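You operate a simulated robot arm through the tools that you are given. There is no shell and no other tool. Be economical: measure what you need, move in short steps, check, and stop when the job is done.

The job below is to be done with a simulated robot arm. You get a single attempt, and the scene is never put back.

## Task
Cover the brown jar and put the green tile and the tube coil away in the drawer.
Fine: shut the drawer.

It is judged by the outcome, as a careful person would: the job done as asked, and still so three seconds after it is handed in. It fails if anything else is knocked over, pushed out of place, dropped, spilled or broken. Lids that push on must go on centred and level and be pressed home; caps that screw on are set level and turned clockwise until they are tight.

## Robot
A 6-joint arm with a two-finger parallel gripper, fixed in place. Base frame: the origin is at the foot of the arm, x ahead of it, y to its left, z up. Lengths are in m, angles in rad, forces in N, time in s.
With the tool pointing down near the work surface it reaches from about 0.26 to 0.68 m from the base axis. Its first joint turns from -1.152 to 1.152 rad. Payload 2.9 kg.
Tool frame: the origin (TCP) lies between the finger pads and is the grasp point; the fingertips stand 0.03 m ahead of it; z points along the fingers, y is the line along which they close. The gripper opens to 0.11 m. The fingers are 0.02 m wide and 0.01 m thick; the gripper's body (0.048 by 0.112 m) begins 0.055 m behind the TCP.
Orientation is that of the tool frame in the base frame, as a unit quaternion [w, x, y, z]. With the fingers straight down and closing along the base's y, the tool's x points along the base's -x, its y along +y and its z along -z.

## Interface
- The arm moves only by the tool play_rows. Its argument "series" is a list of rows, each a list of 7 numbers: the shift along the tool's x, y, z in m, then the turn, a rotation vector about the tool's x, y, z in rad, then the finger opening in m, from 0 to 0.11. In form: [[tx, ty, tz, ax, ay, az, gripper], ...]. A call has 1 to 12 rows; each row shifts and turns the commanded pose from where the row before left it, along the tool's axes as they then stand. Rows are played at 5 a second. More than 0.05 m and 0.15 rad between two rows, or a gripper value outside its range, and nothing of the call is played. A pose out of reach is approached as far as the arm can. The call stops where the force on the tool passes 40 N (or 10 N more than at its start, if that is more) or the arm is blocked; 0.2 s more then pass. Each finger travels about 0.108 m/s and halts on what it meets, pressing with about 43 N; the grip force reading is that of the motor and also rises with nothing between the fingers. The clock runs only during rows and for 0.2 s after the last one: add rows that do not move to give the fingers time. It gives the time, the measured TCP pose, the force on the tool (base axes), the opening and the grip force at its end, in the units of the frame above (readings bear some noise), with the torque about the TCP (base axes, N m) and any sound that the robot's microphone picked up.
- Cameras (640 x 400 px; columns grow to the right, rows downward): "scene" is fixed at [0.0933, 0.4892, 1.358]; the picture's right is [-0.12, -0.99, 0.00], its down [-0.78, 0.09, -0.62] and it looks along [0.62, -0.08, -0.78] (base axes); focal length 259 px, centre (320, 200). "wrist" rides on the gripper at [0.072, 0.017, -0.103] in the tool frame; the picture's right is [-0.23, 0.97, 0.00], its down [-0.76, -0.18, -0.62] and it looks along [-0.61, -0.14, 0.78] (tool axes); focal length 222 px, centre (320, 200). There is no depth. A picture from a camera that has moved, and an enlarged one, comes with that camera's place and axes in the base frame and with its lens.
- capture(camera): a new picture of that camera. It takes no simulated time.
- close_up(camera, box): a new picture of the part [left, top, right, bottom] of that camera's present view, enlarged. It takes no simulated time.
- finish_job(): hands the job in; it is judged then, once.

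Work in short steps. Places have to be worked out from the pictures, the camera data and where the tool is seen: move nearer, look again, correct. Check each grasp and each placing, and mend what went wrong. You have 120 turns and 64 pictures in all, those below and enlarged ones among them. Open the gripper and draw the arm clear of the work before you hand the job in, unless the task says otherwise; then end with one line.

The tools are called as name(argument=value, ...) on one line, values as JSON. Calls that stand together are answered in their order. play_rows: Moves the arm, as the interface text tells. Its arguments: {"type":"object","properties":{"series":{"type":"array","items":{"type":"array","items":{"type":"number"}}}},"required":["series"]} The other tools are called the same way: capture (camera) takes a picture; close_up (camera, box) takes an enlarged picture of a part of a camera's view; finish_job () hands the job in.

At the start:

```text
t: 0.0
eef_pos: [0.2835, 0.3561, 1.1648]
tcp_rot: [-0.001, 0.0, 1.0, 0.0]
wrist_force: [-0.5, 0.5, 0.4]
ft_torque: [0.02, 0.01, -0.02]
grip_width: 0.11
grip_force: 0.0
```

scene: 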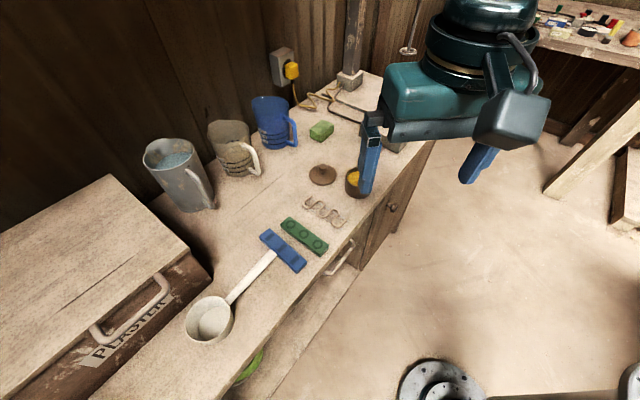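
wrist: 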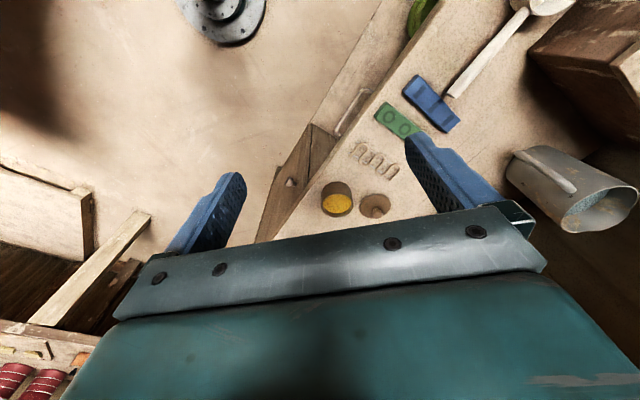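

I'll look closer at the work area from the scene camera first.

close_up(camera="scene", box=[240, 100, 440, 225])

close_up(camera="scene", box=[180, 175, 400, 312])

close_up(camera="wrist", box=[240, 60, 480, 210])

```text
3.20 times, centred on (340, 162) of scene
camera zoom: at [0.0933, 0.4892, 1.358], right [-0.12, -0.99, 0.0], down [-0.78, 0.09, -0.62], along [0.62, -0.08, -0.78], focal length 828 px, centre (256, 320)
```

zoom: 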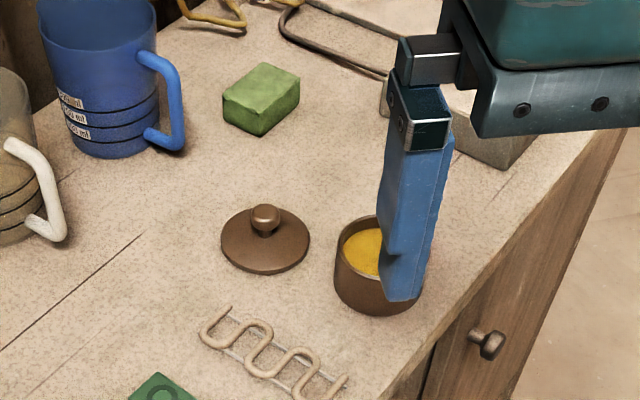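

```text
2.91 times, centred on (290, 244) of scene
camera zoom: at [0.0933, 0.4892, 1.358], right [-0.12, -0.99, 0.0], down [-0.78, 0.09, -0.62], along [0.62, -0.08, -0.78], focal length 752 px, centre (407, 74)
```

zoom: 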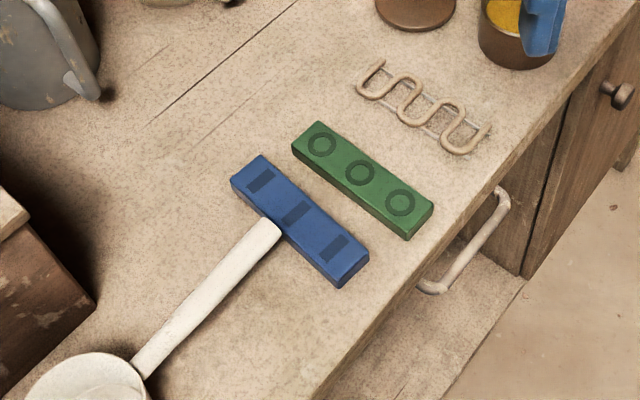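

```text
2.67 times, centred on (360, 135) of wrist
camera zoom: at [0.2098, 0.3735, 1.268], right [0.23, 0.97, 0.0], down [0.76, -0.18, 0.62], along [0.61, -0.14, -0.78], focal length 592 px, centre (213, 373)
```

zoom: 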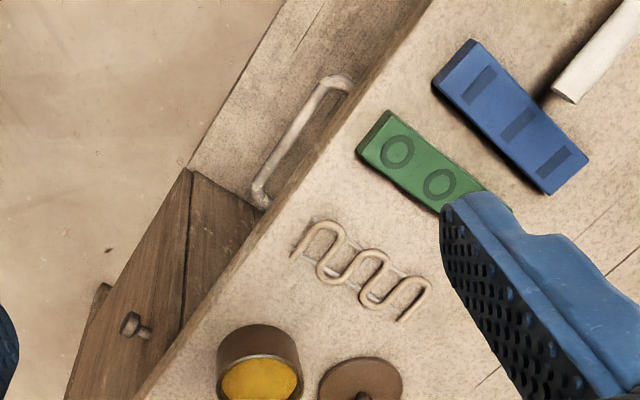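

Rough triangulation: jar rim ≈ (0.50, 0.34, 0.91), table top ≈ 0.86, and the table edge runs at 45° with the handle near (0.36, 0.40, 0.80). I'll go lower and yaw the camera to face the drawer.

play_rows(series=[[0.0084, -0.014, 0.041, 0, 0, 0, 0.11], [0.0084, -0.014, 0.041, 0, 0, 0, 0.11], [0.0084, -0.014, 0.041, 0, 0, 0, 0.11], [0.0084, -0.014, 0.041, 0, 0, 0, 0.11], [0, 0, 0, 0, 0, -0.131, 0.11], [0, 0, 0, 0, 0, -0.131, 0.11], [0, 0, 0, 0, 0, -0.131, 0.11], [0, 0, 0, 0, 0, -0.131, 0.11], [0, 0, 0, 0, 0, -0.131, 0.11], [0, 0, 0, 0, 0, -0.131, 0.11], [0, 0, 0, 0, 0, 0, 0.11]])

capture(camera="wrist")

capture(camera="scene")

```text
t: 2.4
eef_pos: [0.2498, 0.3009, 0.9993]
tcp_rot: [0.0, -0.384, 0.923, -0.001]
wrist_force: [-0.7, 0.7, 0.6]
ft_torque: [0.0, -0.06, -0.02]
grip_width: 0.1102
grip_force: 0.1
```

```text
58 pictures are left
camera wrist: at [0.1856, 0.2614, 1.1036], right [-0.53, 0.85, 0.0], down [0.66, 0.41, 0.62], along [0.53, 0.33, -0.78], focal length 222 px, centre (320, 200)
```

wrist: 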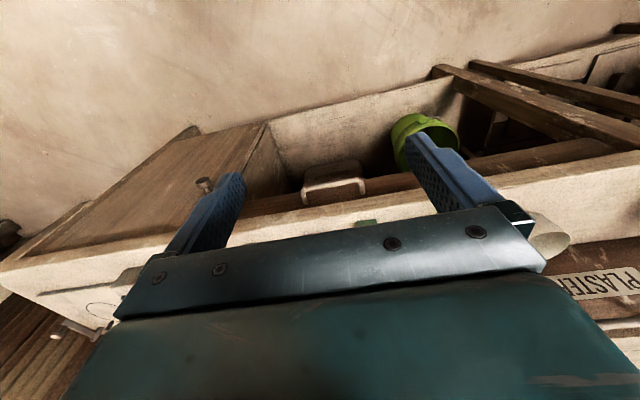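

```text
57 pictures are left
```

scene: 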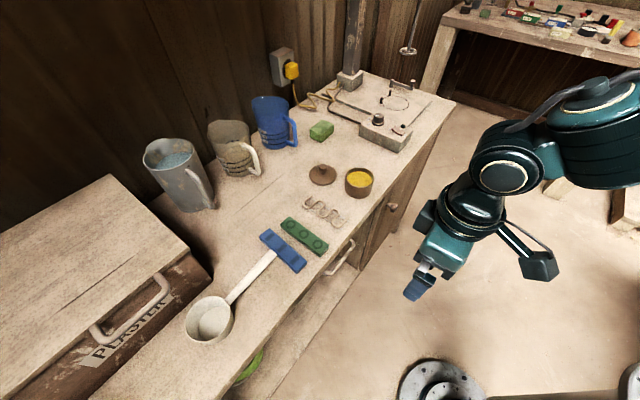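

I want a detailed view of the handle and the drawer front.

close_up(camera="wrist", box=[240, 130, 440, 255])

close_up(camera="scene", box=[270, 170, 430, 270])

```text
3.20 times, centred on (340, 192) of wrist
camera zoom: at [0.1856, 0.2614, 1.1036], right [-0.53, 0.85, 0.0], down [0.66, 0.41, 0.62], along [0.53, 0.33, -0.78], focal length 711 px, centre (256, 224)
```

zoom: 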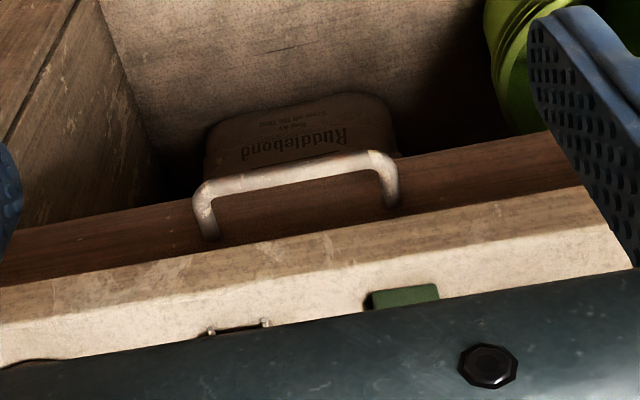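

```text
4.00 times, centred on (350, 220) of scene
camera zoom: at [0.0933, 0.4892, 1.358], right [-0.12, -0.99, 0.0], down [-0.78, 0.09, -0.62], along [0.62, -0.08, -0.78], focal length 1034 px, centre (200, 120)
```

zoom: 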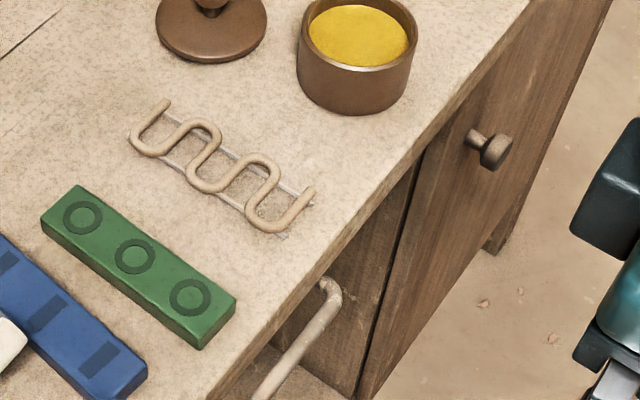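

The bar runs from about (0.41, 0.365) to (0.336, 0.438) at z ≈ 0.77. It sits just under a tabletop overhang, so the grasp must come in nearly horizontally with vertical closing. First I'll yaw the tool by 90°.

play_rows(series=[[0, 0, 0, 0, 0, 0.1309, 0.08], [0, 0, 0, 0, 0, 0.1309, 0.06], [0, 0, 0, 0, 0, 0.1309, 0.05], [0, 0, 0, 0, 0, 0.1309, 0.05], [0, 0, 0, 0, 0, 0.1309, 0.05], [0, 0, 0, 0, 0, 0.1309, 0.05], [0, 0, 0, 0, 0, 0.1309, 0.05], [0, 0, 0, 0, 0, 0.1309, 0.05], [0, 0, 0, 0, 0, 0.1309, 0.05], [0, 0, 0, 0, 0, 0.1309, 0.05], [0, 0, 0, 0, 0, 0.1309, 0.05], [0, 0, 0, 0, 0, 0.1309, 0.05]])

```text
t: 5.0
eef_pos: [0.2489, 0.3017, 0.9991]
tcp_rot: [0.0, 0.383, 0.924, 0.0]
wrist_force: [-0.2, -0.2, 0.3]
ft_torque: [0.01, 0.03, 0.0]
grip_width: 0.0499
grip_force: 0.2
```

Yaw is done, with tool y pointing at the drawer. Now I'll tilt about tool x until the tool nearly faces the drawer front.

play_rows(series=[[0, 0, 0, -0.12, 0, 0, 0.05], [0, 0, 0, -0.12, 0, 0, 0.05], [0, 0, 0, -0.12, 0, 0, 0.05], [0, 0, 0, -0.12, 0, 0, 0.05], [0, 0, 0, -0.12, 0, 0, 0.05], [0, 0, 0, -0.12, 0, 0, 0.05], [0, 0, 0, -0.12, 0, 0, 0.05], [0, 0, 0, -0.12, 0, 0, 0.05], [0, 0, 0, -0.12, 0, 0, 0.05], [0, 0, 0, -0.12, 0, 0, 0.05]])

capture(camera="wrist")

```text
t: 7.2
eef_pos: [0.2796, 0.3409, 1.0097]
tcp_rot: [0.216, 0.316, 0.762, 0.522]
wrist_force: [-0.4, -0.2, 0.4]
ft_torque: [-0.01, 0.0, -0.01]
grip_width: 0.0501
grip_force: 0.0
out of reach, approached as far as the arm can: row 7, 8, 9, 10
```

```text
54 pictures are left
camera wrist: at [0.1647, 0.3291, 1.0643], right [0.41, 0.09, 0.91], down [0.08, -0.99, 0.06], along [0.91, 0.05, -0.41], focal length 222 px, centre (320, 200)
```

wrist: 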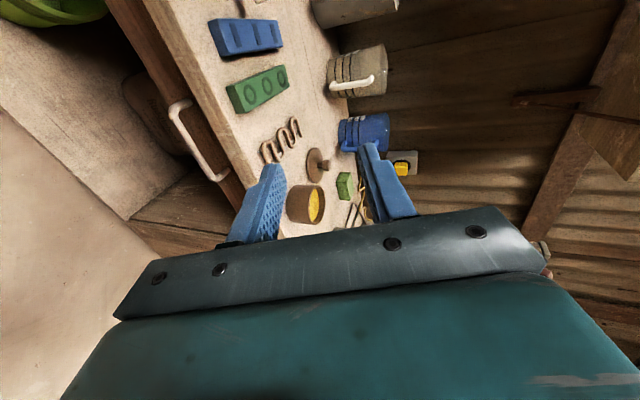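

Orientation (about 21° below horizontal) was reached and only the position lagged at the fold limit. Moving forward and down should bring it in reach.

play_rows(series=[[0, -0.0171, 0.0388, 0, 0, 0, 0.05], [0, -0.0171, 0.0388, 0, 0, 0, 0.05], [0, 0, 0, 0, 0, 0, 0.05]])

```text
t: 8.0
eef_pos: [0.3247, 0.3829, 0.951]
tcp_rot: [0.216, 0.315, 0.763, 0.522]
wrist_force: [0.0, 0.5, 0.4]
ft_torque: [0.02, -0.03, 0.04]
grip_width: 0.0499
grip_force: 0.1
```

The commanded pose follows the measured one. I'll retreat to u ≈ 0.455 (u = (x+y)/√2) and descend toward the handle height in front of the table edge.

play_rows(series=[[-0.005, -0.0145, -0.0373, 0, 0, 0, 0.05], [-0.005, -0.0396, 0.0154, 0, 0, 0, 0.05], [-0.005, -0.0396, 0.0154, 0, 0, 0, 0.05], [-0.005, -0.0396, 0.0154, 0, 0, 0, 0.05], [0, -0.0396, 0.0154, 0, 0, 0, 0.05], [0, 0, 0, 0, 0, 0, 0.05]])

capture(camera="wrist")

capture(camera="scene")

```text
t: 9.4
eef_pos: [0.3165, 0.3298, 0.7777]
tcp_rot: [0.245, 0.272, 0.778, 0.511]
wrist_force: [-3.1, 3.5, 0.1]
ft_torque: [-0.14, -0.09, -0.33]
grip_width: 0.0502
grip_force: 0.0
out of reach, approached as far as the arm can: row 3, 4
```

```text
53 pictures are left
camera wrist: at [0.1976, 0.3157, 0.8236], right [0.34, 0.17, 0.93], down [0.12, -0.98, 0.14], along [0.93, 0.06, -0.35], focal length 222 px, centre (320, 200)
```

wrist: 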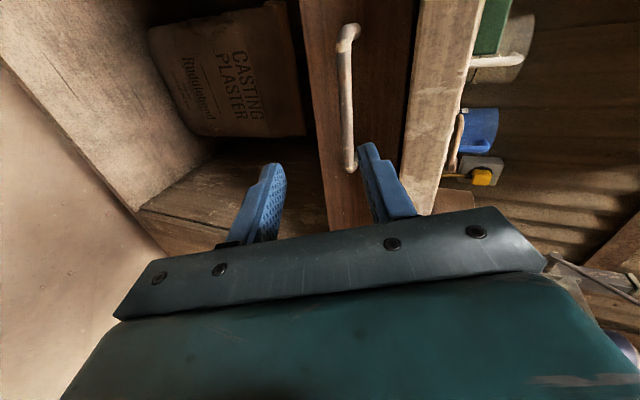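

```text
52 pictures are left
```

scene: 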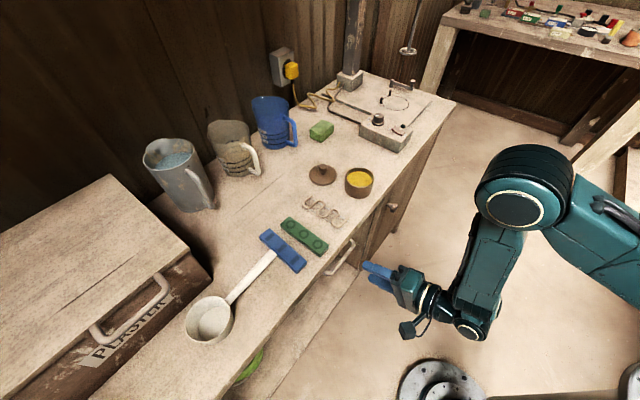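

The bar's midpoint refines to ≈ (0.370, 0.404, 0.770) with the drawer front about 3 cm behind it. I'll correct the small roll and advance so the bar sits just ahead of the TCP between the fingers.

play_rows(series=[[0, 0, 0, 0, 0, 0.11, 0.05], [0.0074, 0.013, 0.02, 0, 0, 0, 0.05], [0.0075, 0.013, 0.024, 0, 0, 0, 0.05], [0, 0, 0.024, 0, 0, 0, 0.05], [0, 0, 0, 0, 0, 0, 0.05]])

capture(camera="wrist")

```text
t: 10.6
eef_pos: [0.3283, 0.3694, 0.776]
tcp_rot: [0.188, 0.357, 0.743, 0.534]
wrist_force: [-0.1, 0.4, -0.2]
ft_torque: [0.01, 0.0, 0.0]
grip_width: 0.0497
grip_force: 0.0
out of reach, approached as far as the arm can: row 3, 4
```

```text
51 pictures are left
camera wrist: at [0.2169, 0.3584, 0.8379], right [0.47, 0.0, 0.88], down [0.05, -1.0, -0.02], along [0.88, 0.05, -0.47], focal length 222 px, centre (320, 200)
```

wrist: 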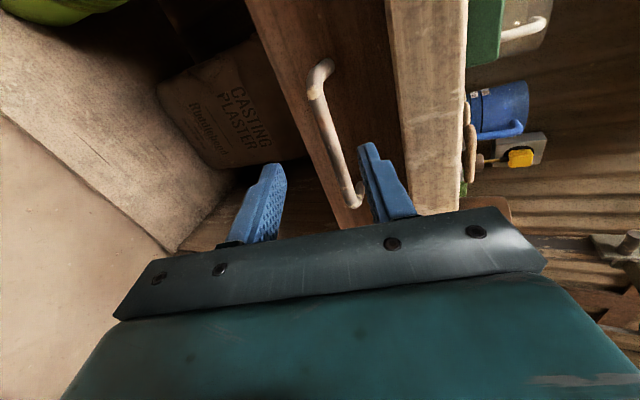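

The advance stalled partway with a small roll the other way, possibly because the solver was near a joint limit. I'll test fixing the roll alone here.

play_rows(series=[[0, 0, 0, 0, 0, -0.055, 0.05], [0, 0, 0, 0, 0, -0.055, 0.05], [0, 0, 0, 0, 0, 0, 0.05]])

capture(camera="scene")

```text
t: 11.4
eef_pos: [0.328, 0.3705, 0.7764]
tcp_rot: [0.215, 0.316, 0.762, 0.523]
wrist_force: [0.3, 0.1, 0.4]
ft_torque: [0.02, 0.01, 0.0]
grip_width: 0.0504
grip_force: 0.1
```

```text
50 pictures are left
```

scene: 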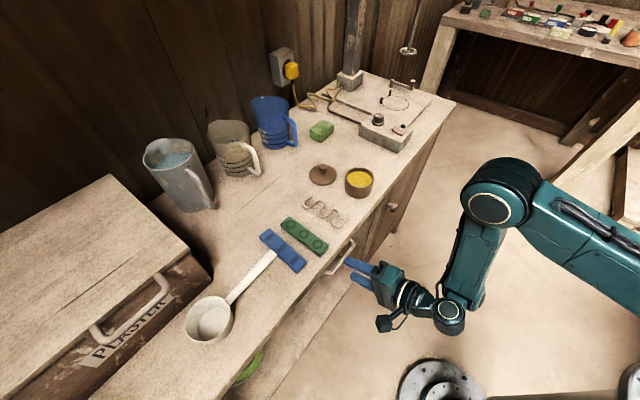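

Roll is now zero with no trouble. Advancing 3.7 cm horizontally in small steps.

play_rows(series=[[-0.002, 0.0045, 0.0115, 0, 0, 0, 0.05], [-0.002, 0.0045, 0.0115, 0, 0, 0, 0.05], [-0.002, 0.0045, 0.0115, 0, 0, 0, 0.05], [0, 0, 0, 0, 0, 0, 0.05]])

capture(camera="wrist")

```text
t: 12.4
eef_pos: [0.3316, 0.3692, 0.7747]
tcp_rot: [0.216, 0.315, 0.762, 0.524]
wrist_force: [-0.2, -0.7, 1.0]
ft_torque: [0.02, 0.0, 0.0]
grip_width: 0.0499
grip_force: 0.1
out of reach, approached as far as the arm can: row 1, 2, 3
```

```text
49 pictures are left
camera wrist: at [0.2163, 0.356, 0.8295], right [0.41, 0.09, 0.91], down [0.08, -0.99, 0.06], along [0.91, 0.05, -0.41], focal length 222 px, centre (320, 200)
```

wrist: 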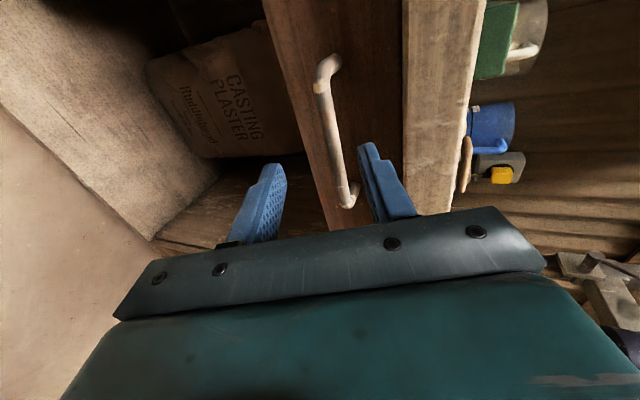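

Forward motion at this shallow angle is limited. I'll steepen the tool to about 32° below horizontal and try again.

play_rows(series=[[0, 0, 0, 0.1, 0, 0, 0.05], [0, 0, 0, 0.09, 0, 0, 0.05], [0, 0.003, 0.006, 0, 0, 0, 0.05], [0, 0.005, 0.0085, 0, 0, 0, 0.05], [0, 0.005, 0.0085, 0, 0, 0, 0.05], [0, 0, 0, 0, 0, 0, 0.05]])

capture(camera="wrist")

```text
t: 13.8
eef_pos: [0.2938, 0.3179, 0.7642]
tcp_rot: [0.185, 0.334, 0.808, 0.449]
wrist_force: [0.5, 0.1, -0.5]
ft_torque: [0.01, 0.04, 0.03]
grip_width: 0.0502
grip_force: 0.1
out of reach, approached as far as the arm can: row 1, 2, 3, 4, 5
```

```text
48 pictures are left
camera wrist: at [0.1861, 0.3137, 0.8338], right [0.52, 0.2, 0.83], down [0.1, -0.98, 0.18], along [0.85, -0.01, -0.53], focal length 222 px, centre (320, 200)
```

wrist: 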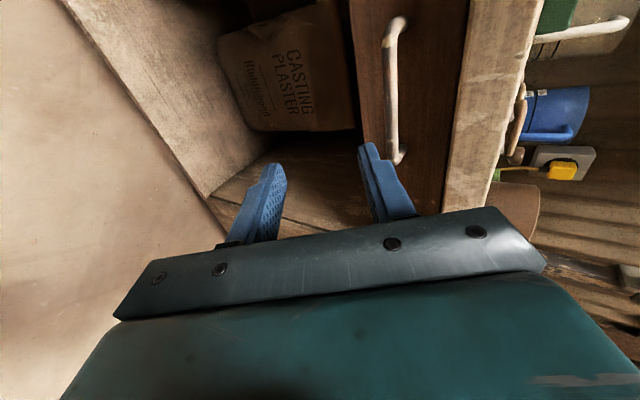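

A pure tilt pulled the arm back, so the solver seems to be in an awkward branch down here. I'll raise back up to where it was free, then use a steeper ~45° tilt before descending.

play_rows(series=[[0, 0.0366, -0.017, 0, 0, 0, 0.05], [0, 0.0366, -0.017, 0, 0, 0, 0.05], [0, 0.0366, -0.017, 0, 0, 0, 0.05], [0, 0.0366, -0.017, 0, 0, 0, 0.05], [0, 0, 0, 0, 0, 0, 0.05]])

capture(camera="scene")

```text
t: 15.0
eef_pos: [0.282, 0.3033, 0.8485]
tcp_rot: [0.186, 0.333, 0.807, 0.45]
wrist_force: [0.2, -0.1, 0.2]
ft_torque: [-0.02, -0.03, -0.03]
grip_width: 0.0499
grip_force: 0.1
out of reach, approached as far as the arm can: row 1, 2, 3, 4
```

```text
47 pictures are left
```

scene: 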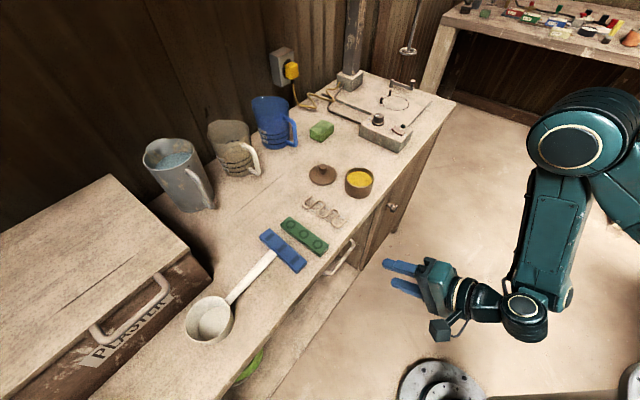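

This branch is limiting, so I'll unwind to tool-down while rising, then look for a better approach.

play_rows(series=[[0, 0.03, -0.02, 0.0, 0, 0, 0.05], [0, 0.03, -0.02, 0.0, 0, 0, 0.05], [0, 0.02, -0.02, 0.13, 0, 0, 0.05], [0, 0.02, -0.02, 0.13, 0, 0, 0.05], [0, 0.01, -0.02, 0.13, 0, 0, 0.05], [0, 0.01, -0.02, 0.13, 0, 0, 0.05], [0, 0, -0.02, 0.13, 0, 0, 0.05], [0, 0, -0.02, 0.13, 0, 0, 0.05], [0, 0, 0, 0.13, 0, 0, 0.05], [0, 0, 0, 0.1, 0, 0, 0.05], [0, 0, 0, 0, 0, 0, 0.05]])

capture(camera="scene")

```text
t: 17.6
eef_pos: [0.1158, 0.0827, 0.6176]
tcp_rot: [0.085, 0.378, 0.92, 0.06]
wrist_force: [-1.4, 0.3, 0.0]
ft_torque: [-0.01, 0.0, -0.02]
grip_width: 0.0499
grip_force: 0.0
out of reach, approached as far as the arm can: row 1, 2, 3, 4, 5, 6, 7, 8, 9, 10
stopped in row 11: the arm was blocked; the commanded pose is now the measured one
```

```text
46 pictures are left
```

scene: 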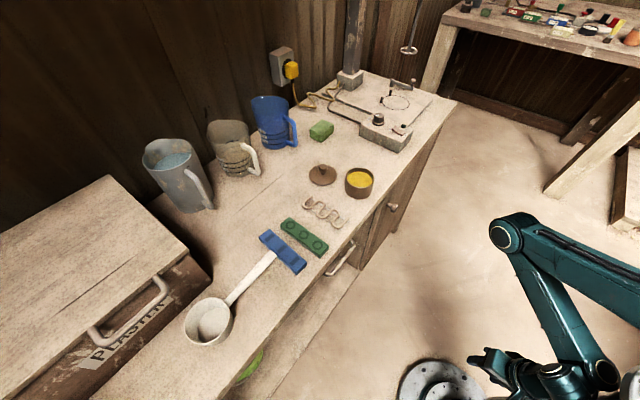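

The wrist is stuck in a folded-up branch and the tool went in toward the base, though nothing was disturbed. I'll reverse by pitching the tool up while moving outward and upward to the last pose that was freely reachable.

play_rows(series=[[0, 0.0421, -0.0248, -0.1, 0, 0, 0.05], [0, 0.0443, -0.0204, -0.1, 0, 0, 0.05], [0, 0.0462, -0.0159, -0.1, 0, 0, 0.05], [0, 0.0475, -0.0112, -0.1, 0, 0, 0.05], [0, 0.0484, -0.0064, -0.1, 0, 0, 0.05], [0, 0, 0, 0, 0, 0, 0.05]])

```text
t: 19.0
eef_pos: [0.2265, 0.2251, 0.7247]
tcp_rot: [0.171, 0.347, 0.877, 0.284]
wrist_force: [0.2, 0.0, 0.9]
ft_torque: [-0.03, -0.02, 0.02]
grip_width: 0.0502
grip_force: 0.0
out of reach, approached as far as the arm can: row 1, 2, 3, 4, 5
```

It's recovering along the reversed path, so I'll continue.

play_rows(series=[[0, 0.0472, -0.0109, -0.09, 0, 0, 0.05], [0, 0.048, -0.0066, -0.09, 0, 0, 0.05], [0, 0.0484, -0.0022, -0.09, 0, 0, 0.05], [0, 0.0484, 0.002, -0.09, 0, 0, 0.05], [0, 0.048, 0.0064, -0.09, 0, 0, 0.05], [0, 0.0472, 0.0107, -0.09, 0, 0, 0.05], [0, 0, 0, 0, 0, 0, 0.05]])

capture(camera="scene")

```text
t: 20.6
eef_pos: [0.3113, 0.3305, 0.9133]
tcp_rot: [0.256, 0.29, 0.77, 0.507]
wrist_force: [0.2, -0.2, 0.4]
ft_torque: [0.01, 0.03, -0.01]
grip_width: 0.0501
grip_force: 0.1
out of reach, approached as far as the arm can: row 1, 2, 3, 4, 5, 6
```

```text
45 pictures are left
```

scene: 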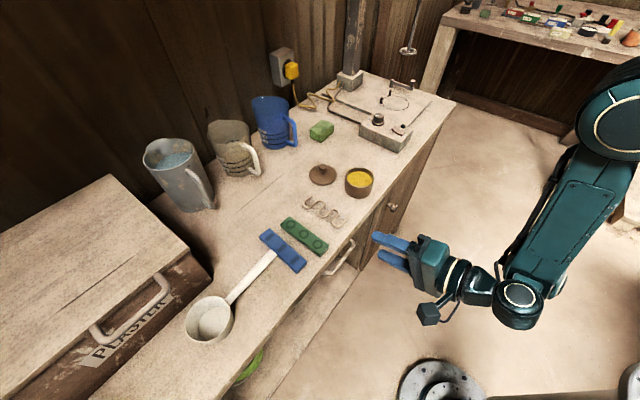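

Now fix the roll and move forward/up to the pose that was freely reachable earlier (u 0.50, z 0.95).

play_rows(series=[[0, 0, 0, 0, 0, 0.107, 0.05], [0.006, 0.024, 0.015, 0, 0, 0, 0.05], [0.006, 0.024, 0.015, 0, 0, 0, 0.05], [0, 0, 0, 0, 0, 0, 0.05]])

```text
t: 21.6
eef_pos: [0.3102, 0.3302, 0.9134]
tcp_rot: [0.228, 0.331, 0.754, 0.519]
wrist_force: [-0.6, 0.3, 0.0]
ft_torque: [-0.02, -0.05, 0.03]
grip_width: 0.0501
grip_force: 0.1
out of reach, approached as far as the arm can: row 2, 3
```

Forward is still refused here. I'll test whether going up is free.

play_rows(series=[[0, 0.031, -0.012, 0, 0, 0, 0.05], [0, 0.031, -0.012, 0, 0, 0, 0.05], [0, 0.031, -0.012, 0, 0, 0, 0.05], [0, 0.031, -0.012, 0, 0, 0, 0.05], [0, 0, 0, 0, 0, 0, 0.05]])

capture(camera="scene")

```text
t: 22.8
eef_pos: [0.3058, 0.3245, 0.9318]
tcp_rot: [0.229, 0.331, 0.754, 0.52]
wrist_force: [0.4, -0.1, -0.1]
ft_torque: [-0.01, 0.02, 0.0]
grip_width: 0.0501
grip_force: 0.1
out of reach, approached as far as the arm can: row 1, 2, 3, 4
```

```text
44 pictures are left
```

scene: 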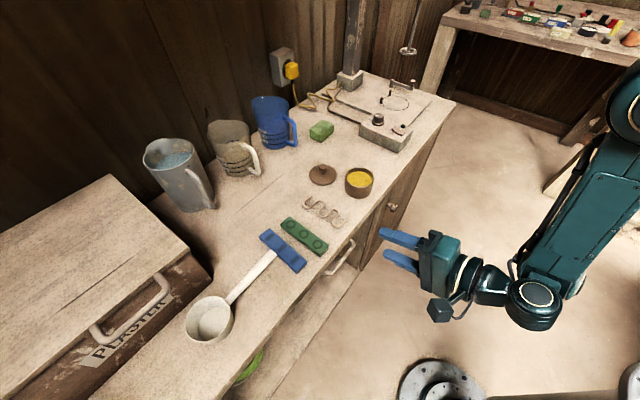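

Hypothesis: a wrist roll joint is at its limit, so only one side of yaw versus the arm plane is allowed. I'll yaw the tool −15° about vertical and test a forward move.

play_rows(series=[[0, 0, 0, 0, -0.121, 0.047, 0.05], [0, 0, 0, 0, -0.121, 0.047, 0.05], [0, 0.01, 0.02, 0, 0, 0, 0.05], [0, 0.01, 0.02, 0, 0, 0, 0.05], [0, 0, 0, 0, 0, 0, 0.05]])

```text
t: 24.0
eef_pos: [0.3235, 0.2971, 0.9079]
tcp_rot: [0.294, 0.424, 0.705, 0.486]
wrist_force: [0.0, -0.4, 0.7]
ft_torque: [-0.01, -0.02, -0.02]
grip_width: 0.05
grip_force: 0.0
out of reach, approached as far as the arm can: row 1, 2, 3, 4
```

Wrong direction, or a different cause. I'll test the opposite yaw.

play_rows(series=[[0, 0, 0, 0, 0.121, -0.047, 0.05], [0, 0, 0, 0, 0.121, -0.047, 0.05], [0, 0, 0, 0, 0.121, -0.047, 0.05], [0, 0, 0, 0, 0.121, -0.047, 0.05], [0, 0.01, 0.02, 0, 0, 0, 0.05], [0, 0.01, 0.02, 0, 0, 0, 0.05], [0, 0, 0, 0, 0, 0, 0.05]])

capture(camera="scene")

```text
t: 25.6
eef_pos: [0.331, 0.3097, 0.87]
tcp_rot: [0.218, 0.333, 0.77, 0.499]
wrist_force: [0.1, -0.3, 0.1]
ft_torque: [-0.02, 0.01, -0.01]
grip_width: 0.0501
grip_force: 0.2
out of reach, approached as far as the arm can: row 2, 3, 4, 6
```

```text
43 pictures are left
```

scene: 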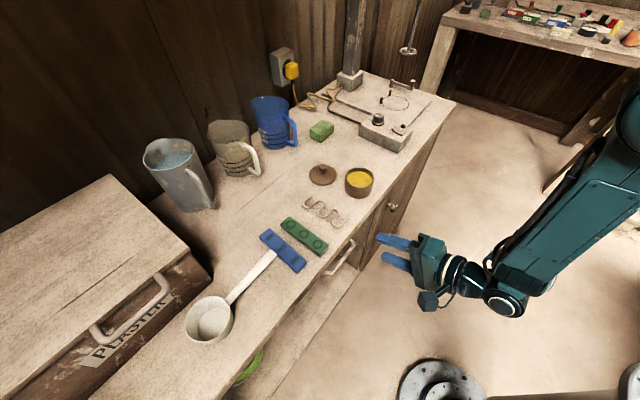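

Some rows went through. I'll try more forward motion from here in small steps.

play_rows(series=[[0, 0.004, 0.01, 0, 0, 0, 0.05], [0, 0.004, 0.01, 0, 0, 0, 0.05], [0, 0.004, 0.01, 0, 0, 0, 0.05], [0, 0.004, 0.01, 0, 0, 0, 0.05], [0, 0, 0, 0, 0, 0, 0.05]])

```text
t: 26.8
eef_pos: [0.3632, 0.3337, 0.8699]
tcp_rot: [0.232, 0.338, 0.758, 0.507]
wrist_force: [0.5, -0.1, -0.3]
ft_torque: [-0.01, -0.02, -0.02]
grip_width: 0.05
grip_force: 0.0
out of reach, approached as far as the arm can: row 1, 2
```

It's moving freely now at u 0.49. I'll descend toward handle height in small steps.

play_rows(series=[[0.002, -0.022, 0.006, 0, 0, 0, 0.05], [0.002, -0.022, 0.006, 0, 0, 0, 0.05], [0.002, -0.022, 0.006, 0, 0, 0, 0.05], [0.002, -0.022, 0.006, 0, 0, 0, 0.05], [0, 0, 0, 0, 0, 0, 0.05]])

capture(camera="wrist")

```text
t: 28.0
eef_pos: [0.3682, 0.3245, 0.7806]
tcp_rot: [0.232, 0.339, 0.759, 0.505]
wrist_force: [0.7, 0.1, -1.1]
ft_torque: [0.01, 0.01, 0.02]
grip_width: 0.0499
grip_force: 0.1
out of reach, approached as far as the arm can: row 3, 4
```

```text
42 pictures are left
camera wrist: at [0.2525, 0.3182, 0.8358], right [0.42, 0.08, 0.9], down [0.02, -1.0, 0.08], along [0.91, -0.01, -0.42], focal length 222 px, centre (320, 200)
```

wrist: 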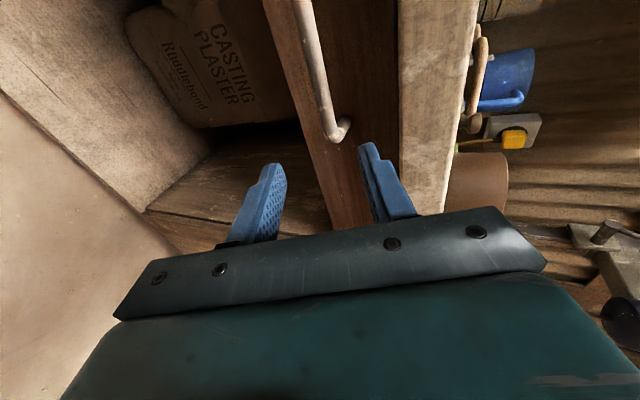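

Now at handle height with v ≈ +0.03, at the right end of the bar. I'll test a lateral shift of 3.5 cm toward the bar's middle.

play_rows(series=[[0.012, 0, 0, 0, 0, 0, 0.05], [0.012, 0, 0, 0, 0, 0, 0.05], [0.012, 0, 0, 0, 0, 0, 0.05], [0, 0, 0, 0, 0, 0, 0.05]])

```text
t: 29.0
eef_pos: [0.3453, 0.3506, 0.7827]
tcp_rot: [0.231, 0.339, 0.76, 0.505]
wrist_force: [0.9, 0.4, -0.5]
ft_torque: [-0.02, -0.01, 0.0]
grip_width: 0.0501
grip_force: 0.1
```

Free lateral motion. Now forward 3.8 cm onto the bar.

play_rows(series=[[0.002, 0.0021, 0.0094, 0, 0, 0, 0.05], [0.002, 0.0021, 0.0094, 0, 0, 0, 0.05], [0.002, 0.0021, 0.0094, 0, 0, 0, 0.05], [0.002, 0.0021, 0.0094, 0, 0, 0, 0.05], [0, 0, 0, 0, 0, 0, 0.05]])

capture(camera="wrist")

```text
t: 30.2
eef_pos: [0.3693, 0.3823, 0.7745]
tcp_rot: [0.232, 0.338, 0.758, 0.507]
wrist_force: [0.6, 0.5, 0.0]
ft_torque: [0.02, -0.04, 0.0]
grip_width: 0.05
grip_force: 0.1
```

```text
41 pictures are left
camera wrist: at [0.2524, 0.3774, 0.8292], right [0.42, 0.08, 0.9], down [0.02, -1.0, 0.08], along [0.91, -0.01, -0.42], focal length 222 px, centre (320, 200)
```

wrist: 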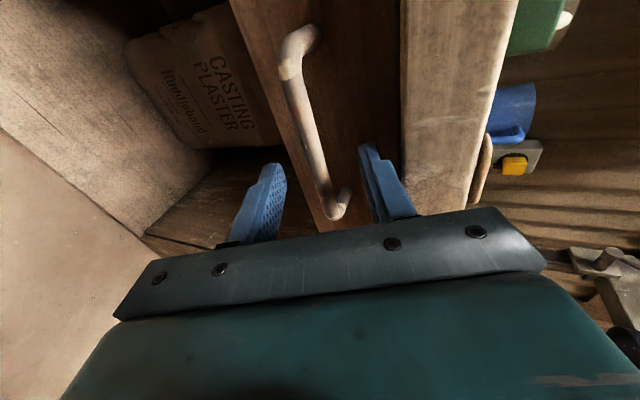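

No limits flagged, and the bar passes between the fingertips at about z = 0.768. Closing the gripper on it.

play_rows(series=[[0, 0, 0.004, 0, 0, 0, 0.05], [0, 0, 0, 0, 0, 0, 0.02], [0, 0, 0, 0, 0, 0, 0.0], [0, 0, 0, 0, 0, 0, 0.0], [0, 0, 0, 0, 0, 0, 0.0]])

close_up(camera="wrist", box=[210, 20, 450, 230])

```text
t: 31.4
eef_pos: [0.3699, 0.3847, 0.7725]
tcp_rot: [0.232, 0.338, 0.758, 0.507]
wrist_force: [0.2, 0.3, 1.5]
ft_torque: [-0.65, -0.71, 0.25]
grip_width: 0.0105
grip_force: 44.6
```

```text
1.90 times, centred on (330, 125) of wrist
camera zoom: at [0.2547, 0.3803, 0.828], right [0.42, 0.08, 0.9], down [0.02, -1.0, 0.08], along [0.91, -0.01, -0.42], focal length 423 px, centre (301, 343)
```

zoom: 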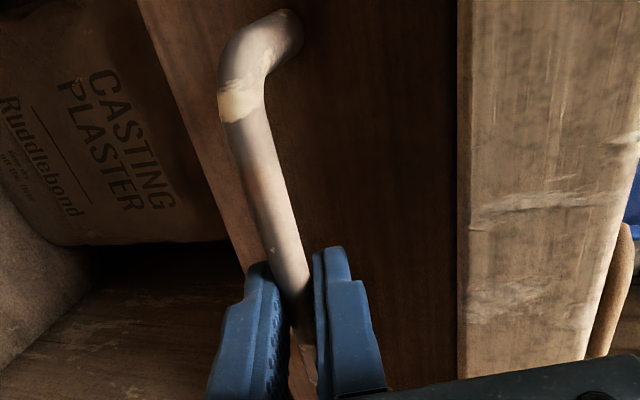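

Firm grip on the bar (opening 10.5 mm, 45 N). Pulling the drawer straight out, 8 cm first.

play_rows(series=[[-0.0006, -0.0038, -0.0092, 0, 0, 0, 0], [-0.0012, -0.0076, -0.0185, 0, 0, 0, 0], [-0.0012, -0.0076, -0.0185, 0, 0, 0, 0], [-0.0012, -0.0076, -0.0185, 0, 0, 0, 0], [-0.0006, -0.0038, -0.0092, 0, 0, 0, 0], [0, 0, 0, 0, 0, 0, 0]])

capture(camera="scene")

```text
t: 32.8
eef_pos: [0.342, 0.3556, 0.773]
tcp_rot: [0.229, 0.338, 0.76, 0.506]
wrist_force: [-14.3, 12.7, 0.6]
ft_torque: [-0.56, -0.6, 0.47]
grip_width: 0.0107
grip_force: 45.4
out of reach, approached as far as the arm can: row 3, 4, 5
```

```text
39 pictures are left
```

scene: 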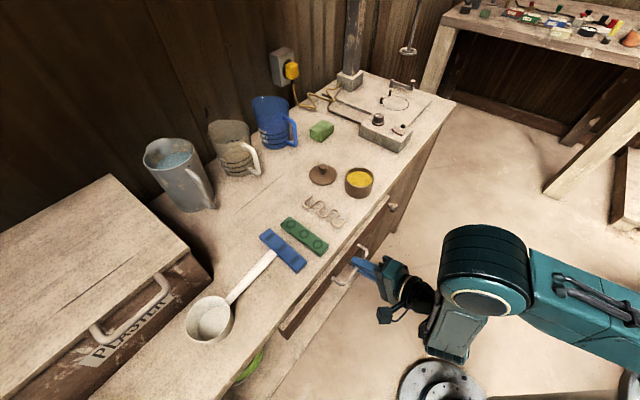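

The drawer came out 4 cm and then the arm hit a pose limit. I'll loosen slightly and pivot the tool steeper about the bar, since steeper poses reach closer to the base, then keep pulling.

play_rows(series=[[0, 0, 0, 0, 0, 0, 0.02], [0, 0.0018, 0, 0.1, 0, 0, 0.02], [0, 0.0018, 0, 0.1, 0, 0, 0.02], [0, 0.0018, 0, 0.1, 0, 0, 0.02], [0, 0.0018, 0, 0.1, 0, 0, 0.02], [0, 0, 0, 0, 0, 0, 0.02]])

capture(camera="wrist")

```text
t: 33.4
eef_pos: [0.3534, 0.3489, 0.7836]
tcp_rot: [0.238, 0.349, 0.768, 0.481]
wrist_force: [0.0, -1.3, -14.3]
ft_torque: [-0.2, -0.01, -0.05]
grip_width: 0.0269
grip_force: 6.1
stopped in row 2: the force on the tool passed its limit at 60 N (the readings are from after the stop); the commanded pose is now the measured one
```

```text
38 pictures are left
camera wrist: at [0.2389, 0.3505, 0.8403], right [0.45, 0.11, 0.89], down [0.0, -0.99, 0.13], along [0.89, -0.06, -0.44], focal length 222 px, centre (320, 200)
```

wrist: 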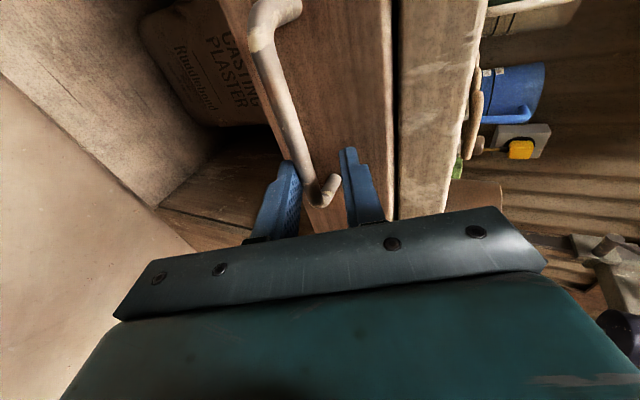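

The release let the arm spring slightly and it stopped on contact. I'll open the fingers a bit more and check the state.

play_rows(series=[[0, 0, 0, 0, 0, 0, 0.05], [0, 0, 0, 0, 0, 0, 0.05], [0, 0, 0, 0, 0, 0, 0.05]])

capture(camera="scene")

```text
t: 34.2
eef_pos: [0.354, 0.3503, 0.7848]
tcp_rot: [0.237, 0.349, 0.767, 0.484]
wrist_force: [1.0, -0.1, 0.1]
ft_torque: [-0.01, 0.01, 0.05]
grip_width: 0.0502
grip_force: 0.0
```

```text
37 pictures are left
```

scene: 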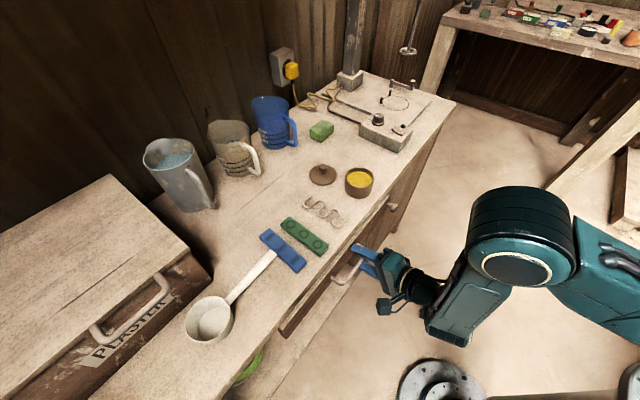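

Free of contact, drawer still open 4 cm. I'll back off the bar slightly, then test steepening.

play_rows(series=[[0, 0.003, -0.004, 0.08, 0, 0, 0.06], [0, 0.006, -0.004, 0.1, 0, 0, 0.06], [0, 0.006, -0.004, 0.1, 0, 0, 0.06], [0, 0, 0, 0, 0, 0, 0.06]])

capture(camera="wrist")

```text
t: 35.2
eef_pos: [0.3494, 0.3484, 0.8037]
tcp_rot: [0.187, 0.379, 0.827, 0.371]
wrist_force: [0.1, -0.3, 0.2]
ft_torque: [-0.02, 0.0, -0.02]
grip_width: 0.0598
grip_force: 0.1
```

```text
36 pictures are left
camera wrist: at [0.2516, 0.3634, 0.8829], right [0.62, 0.25, 0.74], down [0.04, -0.95, 0.29], along [0.78, -0.16, -0.6], focal length 222 px, centre (320, 200)
```

wrist: 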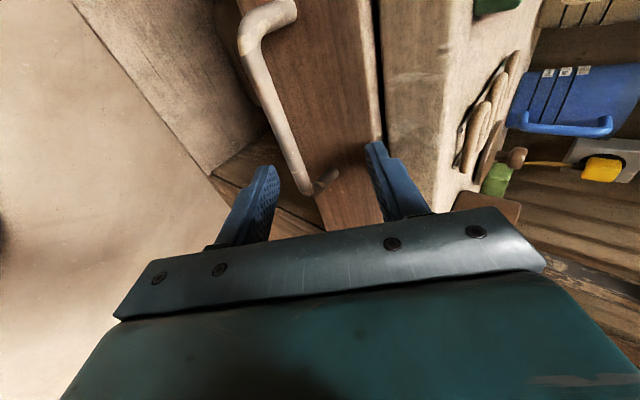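

Steepening works without limits, now about 41° below horizontal. I'll steepen to ~55°, slide to the bar's middle, and re-enter the bar.

play_rows(series=[[0.005, 0, -0.004, 0.12, 0, 0, 0.06], [0.005, 0, 0, 0.125, 0, 0, 0.06], [0.01, -0.003, 0, 0, 0, 0, 0.05], [0, -0.003, 0.01, 0, 0, 0, 0.045], [0, 0, 0.015, 0, 0, 0, 0.045], [0, 0, 0, 0, 0, 0, 0.045]])

capture(camera="wrist")

```text
t: 36.6
eef_pos: [0.3448, 0.3689, 0.7816]
tcp_rot: [0.139, 0.398, 0.867, 0.267]
wrist_force: [-1.1, 0.3, -0.2]
ft_torque: [0.01, -0.02, 0.03]
grip_width: 0.045
grip_force: 0.0
```

```text
35 pictures are left
camera wrist: at [0.2604, 0.397, 0.8748], right [0.75, 0.35, 0.57], down [0.1, -0.9, 0.43], along [0.66, -0.26, -0.7], focal length 222 px, centre (320, 200)
```

wrist: 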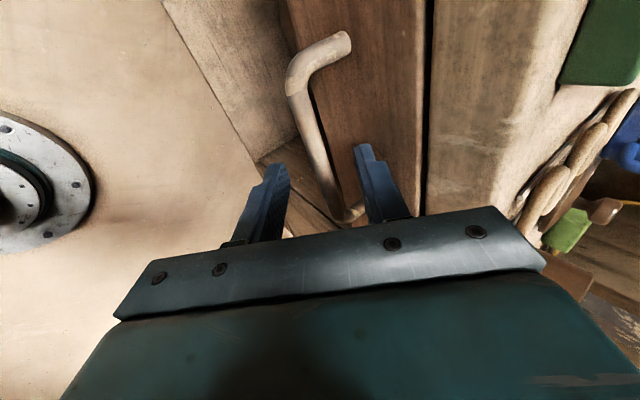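

The bar is between the fingers at a 55° tilt. Close and pull again.

play_rows(series=[[0, 0, 0, 0, 0, 0, 0.02], [0, 0, 0, 0, 0, 0, 0], [0, 0, 0, 0, 0, 0, 0], [-0.0008, -0.0082, -0.0057, 0, 0, 0, 0], [-0.0017, -0.0164, -0.0114, 0, 0, 0, 0], [-0.0017, -0.0164, -0.0114, 0, 0, 0, 0], [-0.0017, -0.0164, -0.0114, 0, 0, 0, 0], [-0.0008, -0.0082, -0.0057, 0, 0, 0, 0], [0, 0, 0, 0, 0, 0, 0]])

capture(camera="scene")

```text
t: 38.6
eef_pos: [0.2869, 0.3133, 0.7827]
tcp_rot: [0.142, 0.398, 0.865, 0.27]
wrist_force: [1.9, -2.3, 36.9]
ft_torque: [-0.59, -1.17, 0.37]
grip_width: 0.0117
grip_force: 45.6
```

```text
34 pictures are left
```

scene: 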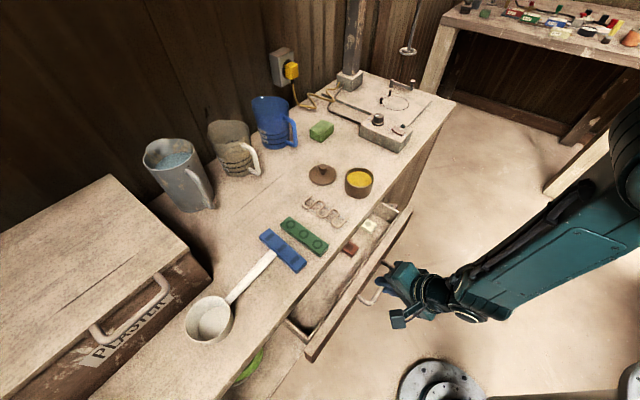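

The drawer is open about 12 cm with a few items inside, which I must avoid. There's upward strain on the tool, so I'll relieve it and pull another 5 cm.

play_rows(series=[[0, 0.002, -0.003, 0, 0, 0, 0], [-0.0008, -0.0072, -0.0067, 0, 0, 0, 0], [-0.0017, -0.0164, -0.0114, 0, 0, 0, 0], [-0.0017, -0.0164, -0.0114, 0, 0, 0, 0], [0, 0, 0, 0, 0, 0, 0]])

close_up(camera="scene", box=[260, 180, 450, 380])

```text
t: 39.6
eef_pos: [0.2495, 0.274, 0.783]
tcp_rot: [0.137, 0.399, 0.869, 0.259]
wrist_force: [-1.2, 0.4, -2.4]
ft_torque: [-0.31, -0.25, 0.87]
grip_width: 0.0114
grip_force: 45.0
stopped in row 5: the force on the tool passed its limit at 48 N (the readings are from after the stop); the commanded pose is now the measured one
```

```text
2.00 times, centred on (355, 280) of scene
camera zoom: at [0.0933, 0.4892, 1.358], right [-0.12, -0.99, 0.0], down [-0.78, 0.09, -0.62], along [0.62, -0.08, -0.78], focal length 517 px, centre (250, 40)
```

zoom: 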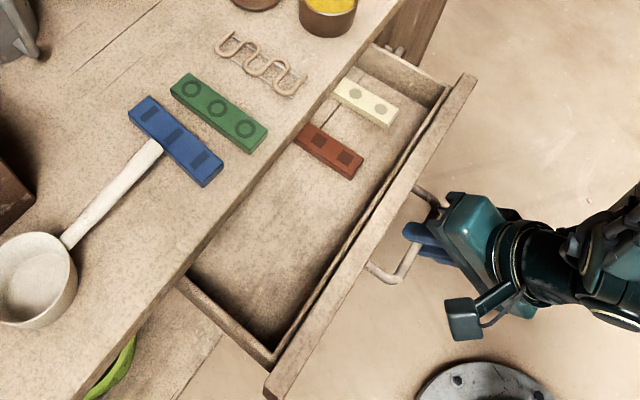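

The drawer is open about 17 cm, with free space on its left half. Now release and withdraw up and back along the tool axis.

play_rows(series=[[0, 0, 0, 0, 0, 0, 0.02], [0, 0, 0, 0, 0, 0, 0.04], [0, 0, 0, 0, 0, 0, 0.05], [0, 0, -0.02, 0, 0, 0, 0.05], [0, 0, -0.03, 0, 0, 0, 0.05], [0, 0.02, -0.03, 0, 0, 0, 0.05], [0, 0.03, -0.03, 0, 0, 0, 0.05], [0, 0, 0, 0, 0, 0, 0.05]])

```text
t: 41.5
eef_pos: [0.2439, 0.2788, 0.9006]
tcp_rot: [0.136, 0.4, 0.868, 0.259]
wrist_force: [-0.1, 0.9, -0.4]
ft_torque: [-0.02, -0.01, 0.01]
grip_width: 0.0503
grip_force: 0.1
out of reach, approached as far as the arm can: row 5, 6
```

Clear of the handle. Now rise forward and return the tool to straight down.

play_rows(series=[[0, 0.041, -0.0127, 0, 0, 0, 0.06], [0, 0.041, -0.0127, 0, 0, 0, 0.07], [0, 0.041, -0.0127, 0, 0, 0, 0.08], [0, 0, 0, 0.119, 0, 0, 0.08], [0, 0, 0, 0.119, 0, 0, 0.08], [0, 0, 0, 0.119, 0, 0, 0.08], [0, 0, 0, 0.119, 0, 0, 0.08], [0, 0, 0, 0.119, 0, 0, 0.08], [0, 0, 0, 0, 0, 0, 0.08]])

capture(camera="wrist")

```text
t: 43.5
eef_pos: [0.3051, 0.3338, 0.9984]
tcp_rot: [0.012, 0.422, 0.906, -0.007]
wrist_force: [0.3, 0.5, -0.6]
ft_torque: [-0.02, 0.0, 0.0]
grip_width: 0.0798
grip_force: 0.1
```

```text
32 pictures are left
camera wrist: at [0.2687, 0.4024, 1.1007], right [0.89, 0.45, 0.0], down [0.34, -0.68, 0.64], along [0.29, -0.57, -0.76], focal length 222 px, centre (320, 200)
```

wrist: 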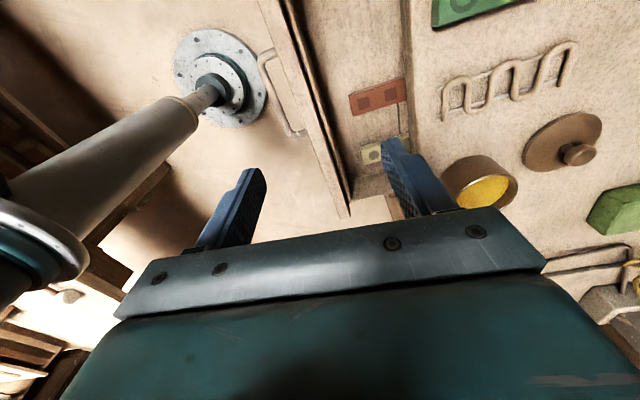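

The tool is down again and the drawer is open. Next is the green tile: its centre is about (0.385, 0.485) with the long axis perpendicular to the table edge. I'll yaw so the fingers close across its width.

play_rows(series=[[0, 0, 0, 0, 0.028, 0, 0.08], [0, 0, 0, 0, 0, -0.148, 0.08], [0, 0, 0, 0, 0, -0.148, 0.08], [0, 0, 0, 0, 0, -0.148, 0.08], [0, 0, 0, 0, 0, -0.148, 0.08], [0, 0, 0, 0, 0, -0.148, 0.08], [0, 0, 0, 0, 0, -0.148, 0.08], [0, 0, 0, 0, 0, -0.148, 0.08], [0, 0, 0, 0, 0, -0.148, 0.08], [0, 0, 0, 0, 0, -0.148, 0.08], [0, 0, 0, 0, 0, -0.148, 0.08], [0, 0, 0, 0, 0, -0.148, 0.08]])

play_rows(series=[[-0.03, 0.012, 0, 0, 0, 0, 0.08], [-0.03, 0.012, 0, 0, 0, 0, 0.08], [-0.03, 0.012, 0, 0, 0, 0, 0.08], [-0.03, 0.012, 0, 0, 0, 0, 0.08], [0, 0, 0, 0, 0, 0, 0.08]])

capture(camera="wrist")

```text
t: 46.0
eef_pos: [0.3044, 0.3338, 0.9994]
tcp_rot: [0.0, -0.37, 0.929, -0.001]
wrist_force: [-0.1, -0.1, 0.0]
ft_torque: [-0.01, -0.01, 0.01]
grip_width: 0.0799
grip_force: 0.0
```

```text
t: 47.2
eef_pos: [0.3572, 0.452, 0.9967]
tcp_rot: [-0.002, -0.368, 0.93, 0.0]
wrist_force: [1.1, 0.2, 0.0]
ft_torque: [-0.02, 0.01, -0.02]
grip_width: 0.08
grip_force: 0.0
```

```text
31 pictures are left
camera wrist: at [0.2928, 0.4149, 1.1016], right [-0.5, 0.86, 0.0], down [0.68, 0.39, 0.62], along [0.54, 0.31, -0.78], focal length 222 px, centre (320, 200)
```

wrist: 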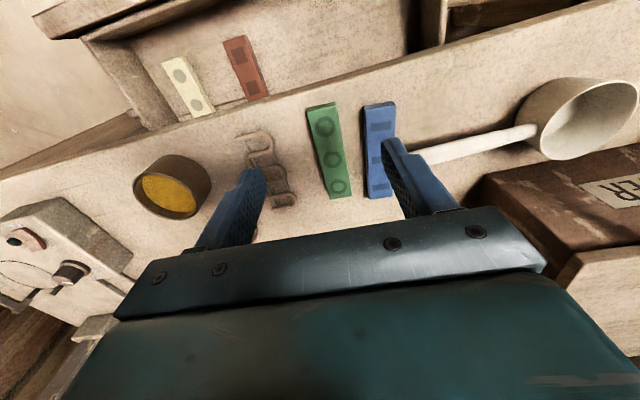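

Both views agree: tile centre ≈ (0.383, 0.481), width ≈ 3 cm, with a 2.5 cm gap to the blue tile. I'll move above it with a 5 cm opening and descend partway.

play_rows(series=[[-0.0387, 0.0034, 0, 0, 0, 0, 0.05], [0, 0, 0.035, 0, 0, 0, 0.05], [0, 0, 0.035, 0, 0, 0, 0.05], [0, 0, 0, 0, 0, 0, 0.05]])

capture(camera="wrist")

close_up(camera="scene", box=[230, 180, 370, 290])

```text
t: 48.2
eef_pos: [0.3828, 0.4803, 0.9267]
tcp_rot: [-0.001, -0.37, 0.929, 0.0]
wrist_force: [0.1, 0.3, 0.4]
ft_torque: [0.03, 0.01, 0.0]
grip_width: 0.0502
grip_force: 0.1
```

```text
30 pictures are left
camera wrist: at [0.3188, 0.4423, 1.0306], right [-0.5, 0.86, 0.0], down [0.68, 0.39, 0.62], along [0.54, 0.31, -0.78], focal length 222 px, centre (320, 200)
```

wrist: 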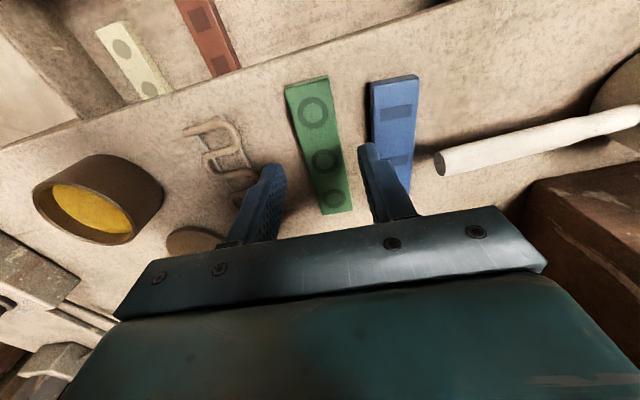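

```text
3.64 times, centred on (300, 235) of scene
camera zoom: at [0.0933, 0.4892, 1.358], right [-0.12, -0.99, 0.0], down [-0.78, 0.09, -0.62], along [0.62, -0.08, -0.78], focal length 940 px, centre (393, 73)
```

zoom: 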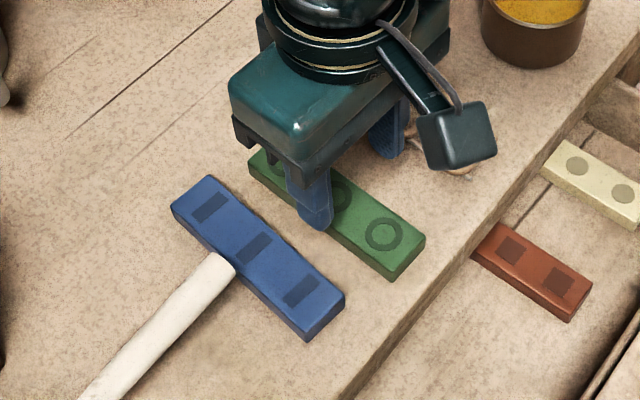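

The TCP is over the tile centre to within 2 mm. Descend to a TCP height of 0.896 and close.

play_rows(series=[[0, 0, 0.015, 0, 0, 0, 0.05], [0, 0, 0.012, 0, 0, 0, 0.05], [0, 0, 0.004, 0, 0, 0, 0.05], [0, 0, 0, 0, 0, 0, 0.05]])

close_up(camera="wrist", box=[220, 40, 460, 240])

```text
t: 49.2
eef_pos: [0.3839, 0.4806, 0.8987]
tcp_rot: [0.0, -0.369, 0.929, -0.001]
wrist_force: [0.5, -0.2, -0.5]
ft_torque: [0.02, -0.01, -0.03]
grip_width: 0.0503
grip_force: 0.1
```

```text
2.00 times, centred on (340, 140) of wrist
camera zoom: at [0.3194, 0.4429, 1.0024], right [-0.5, 0.86, 0.0], down [0.68, 0.39, 0.62], along [0.54, 0.31, -0.78], focal length 444 px, centre (280, 320)
```

zoom: 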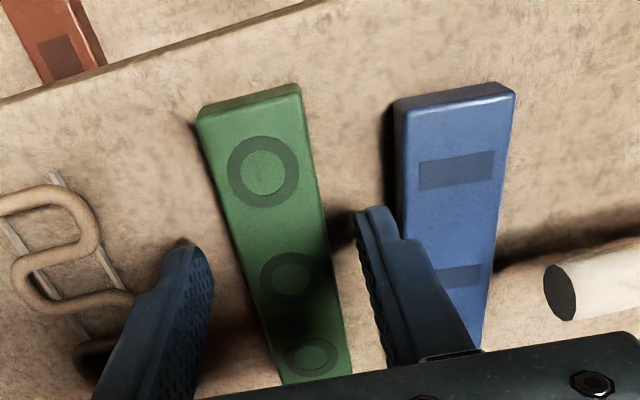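

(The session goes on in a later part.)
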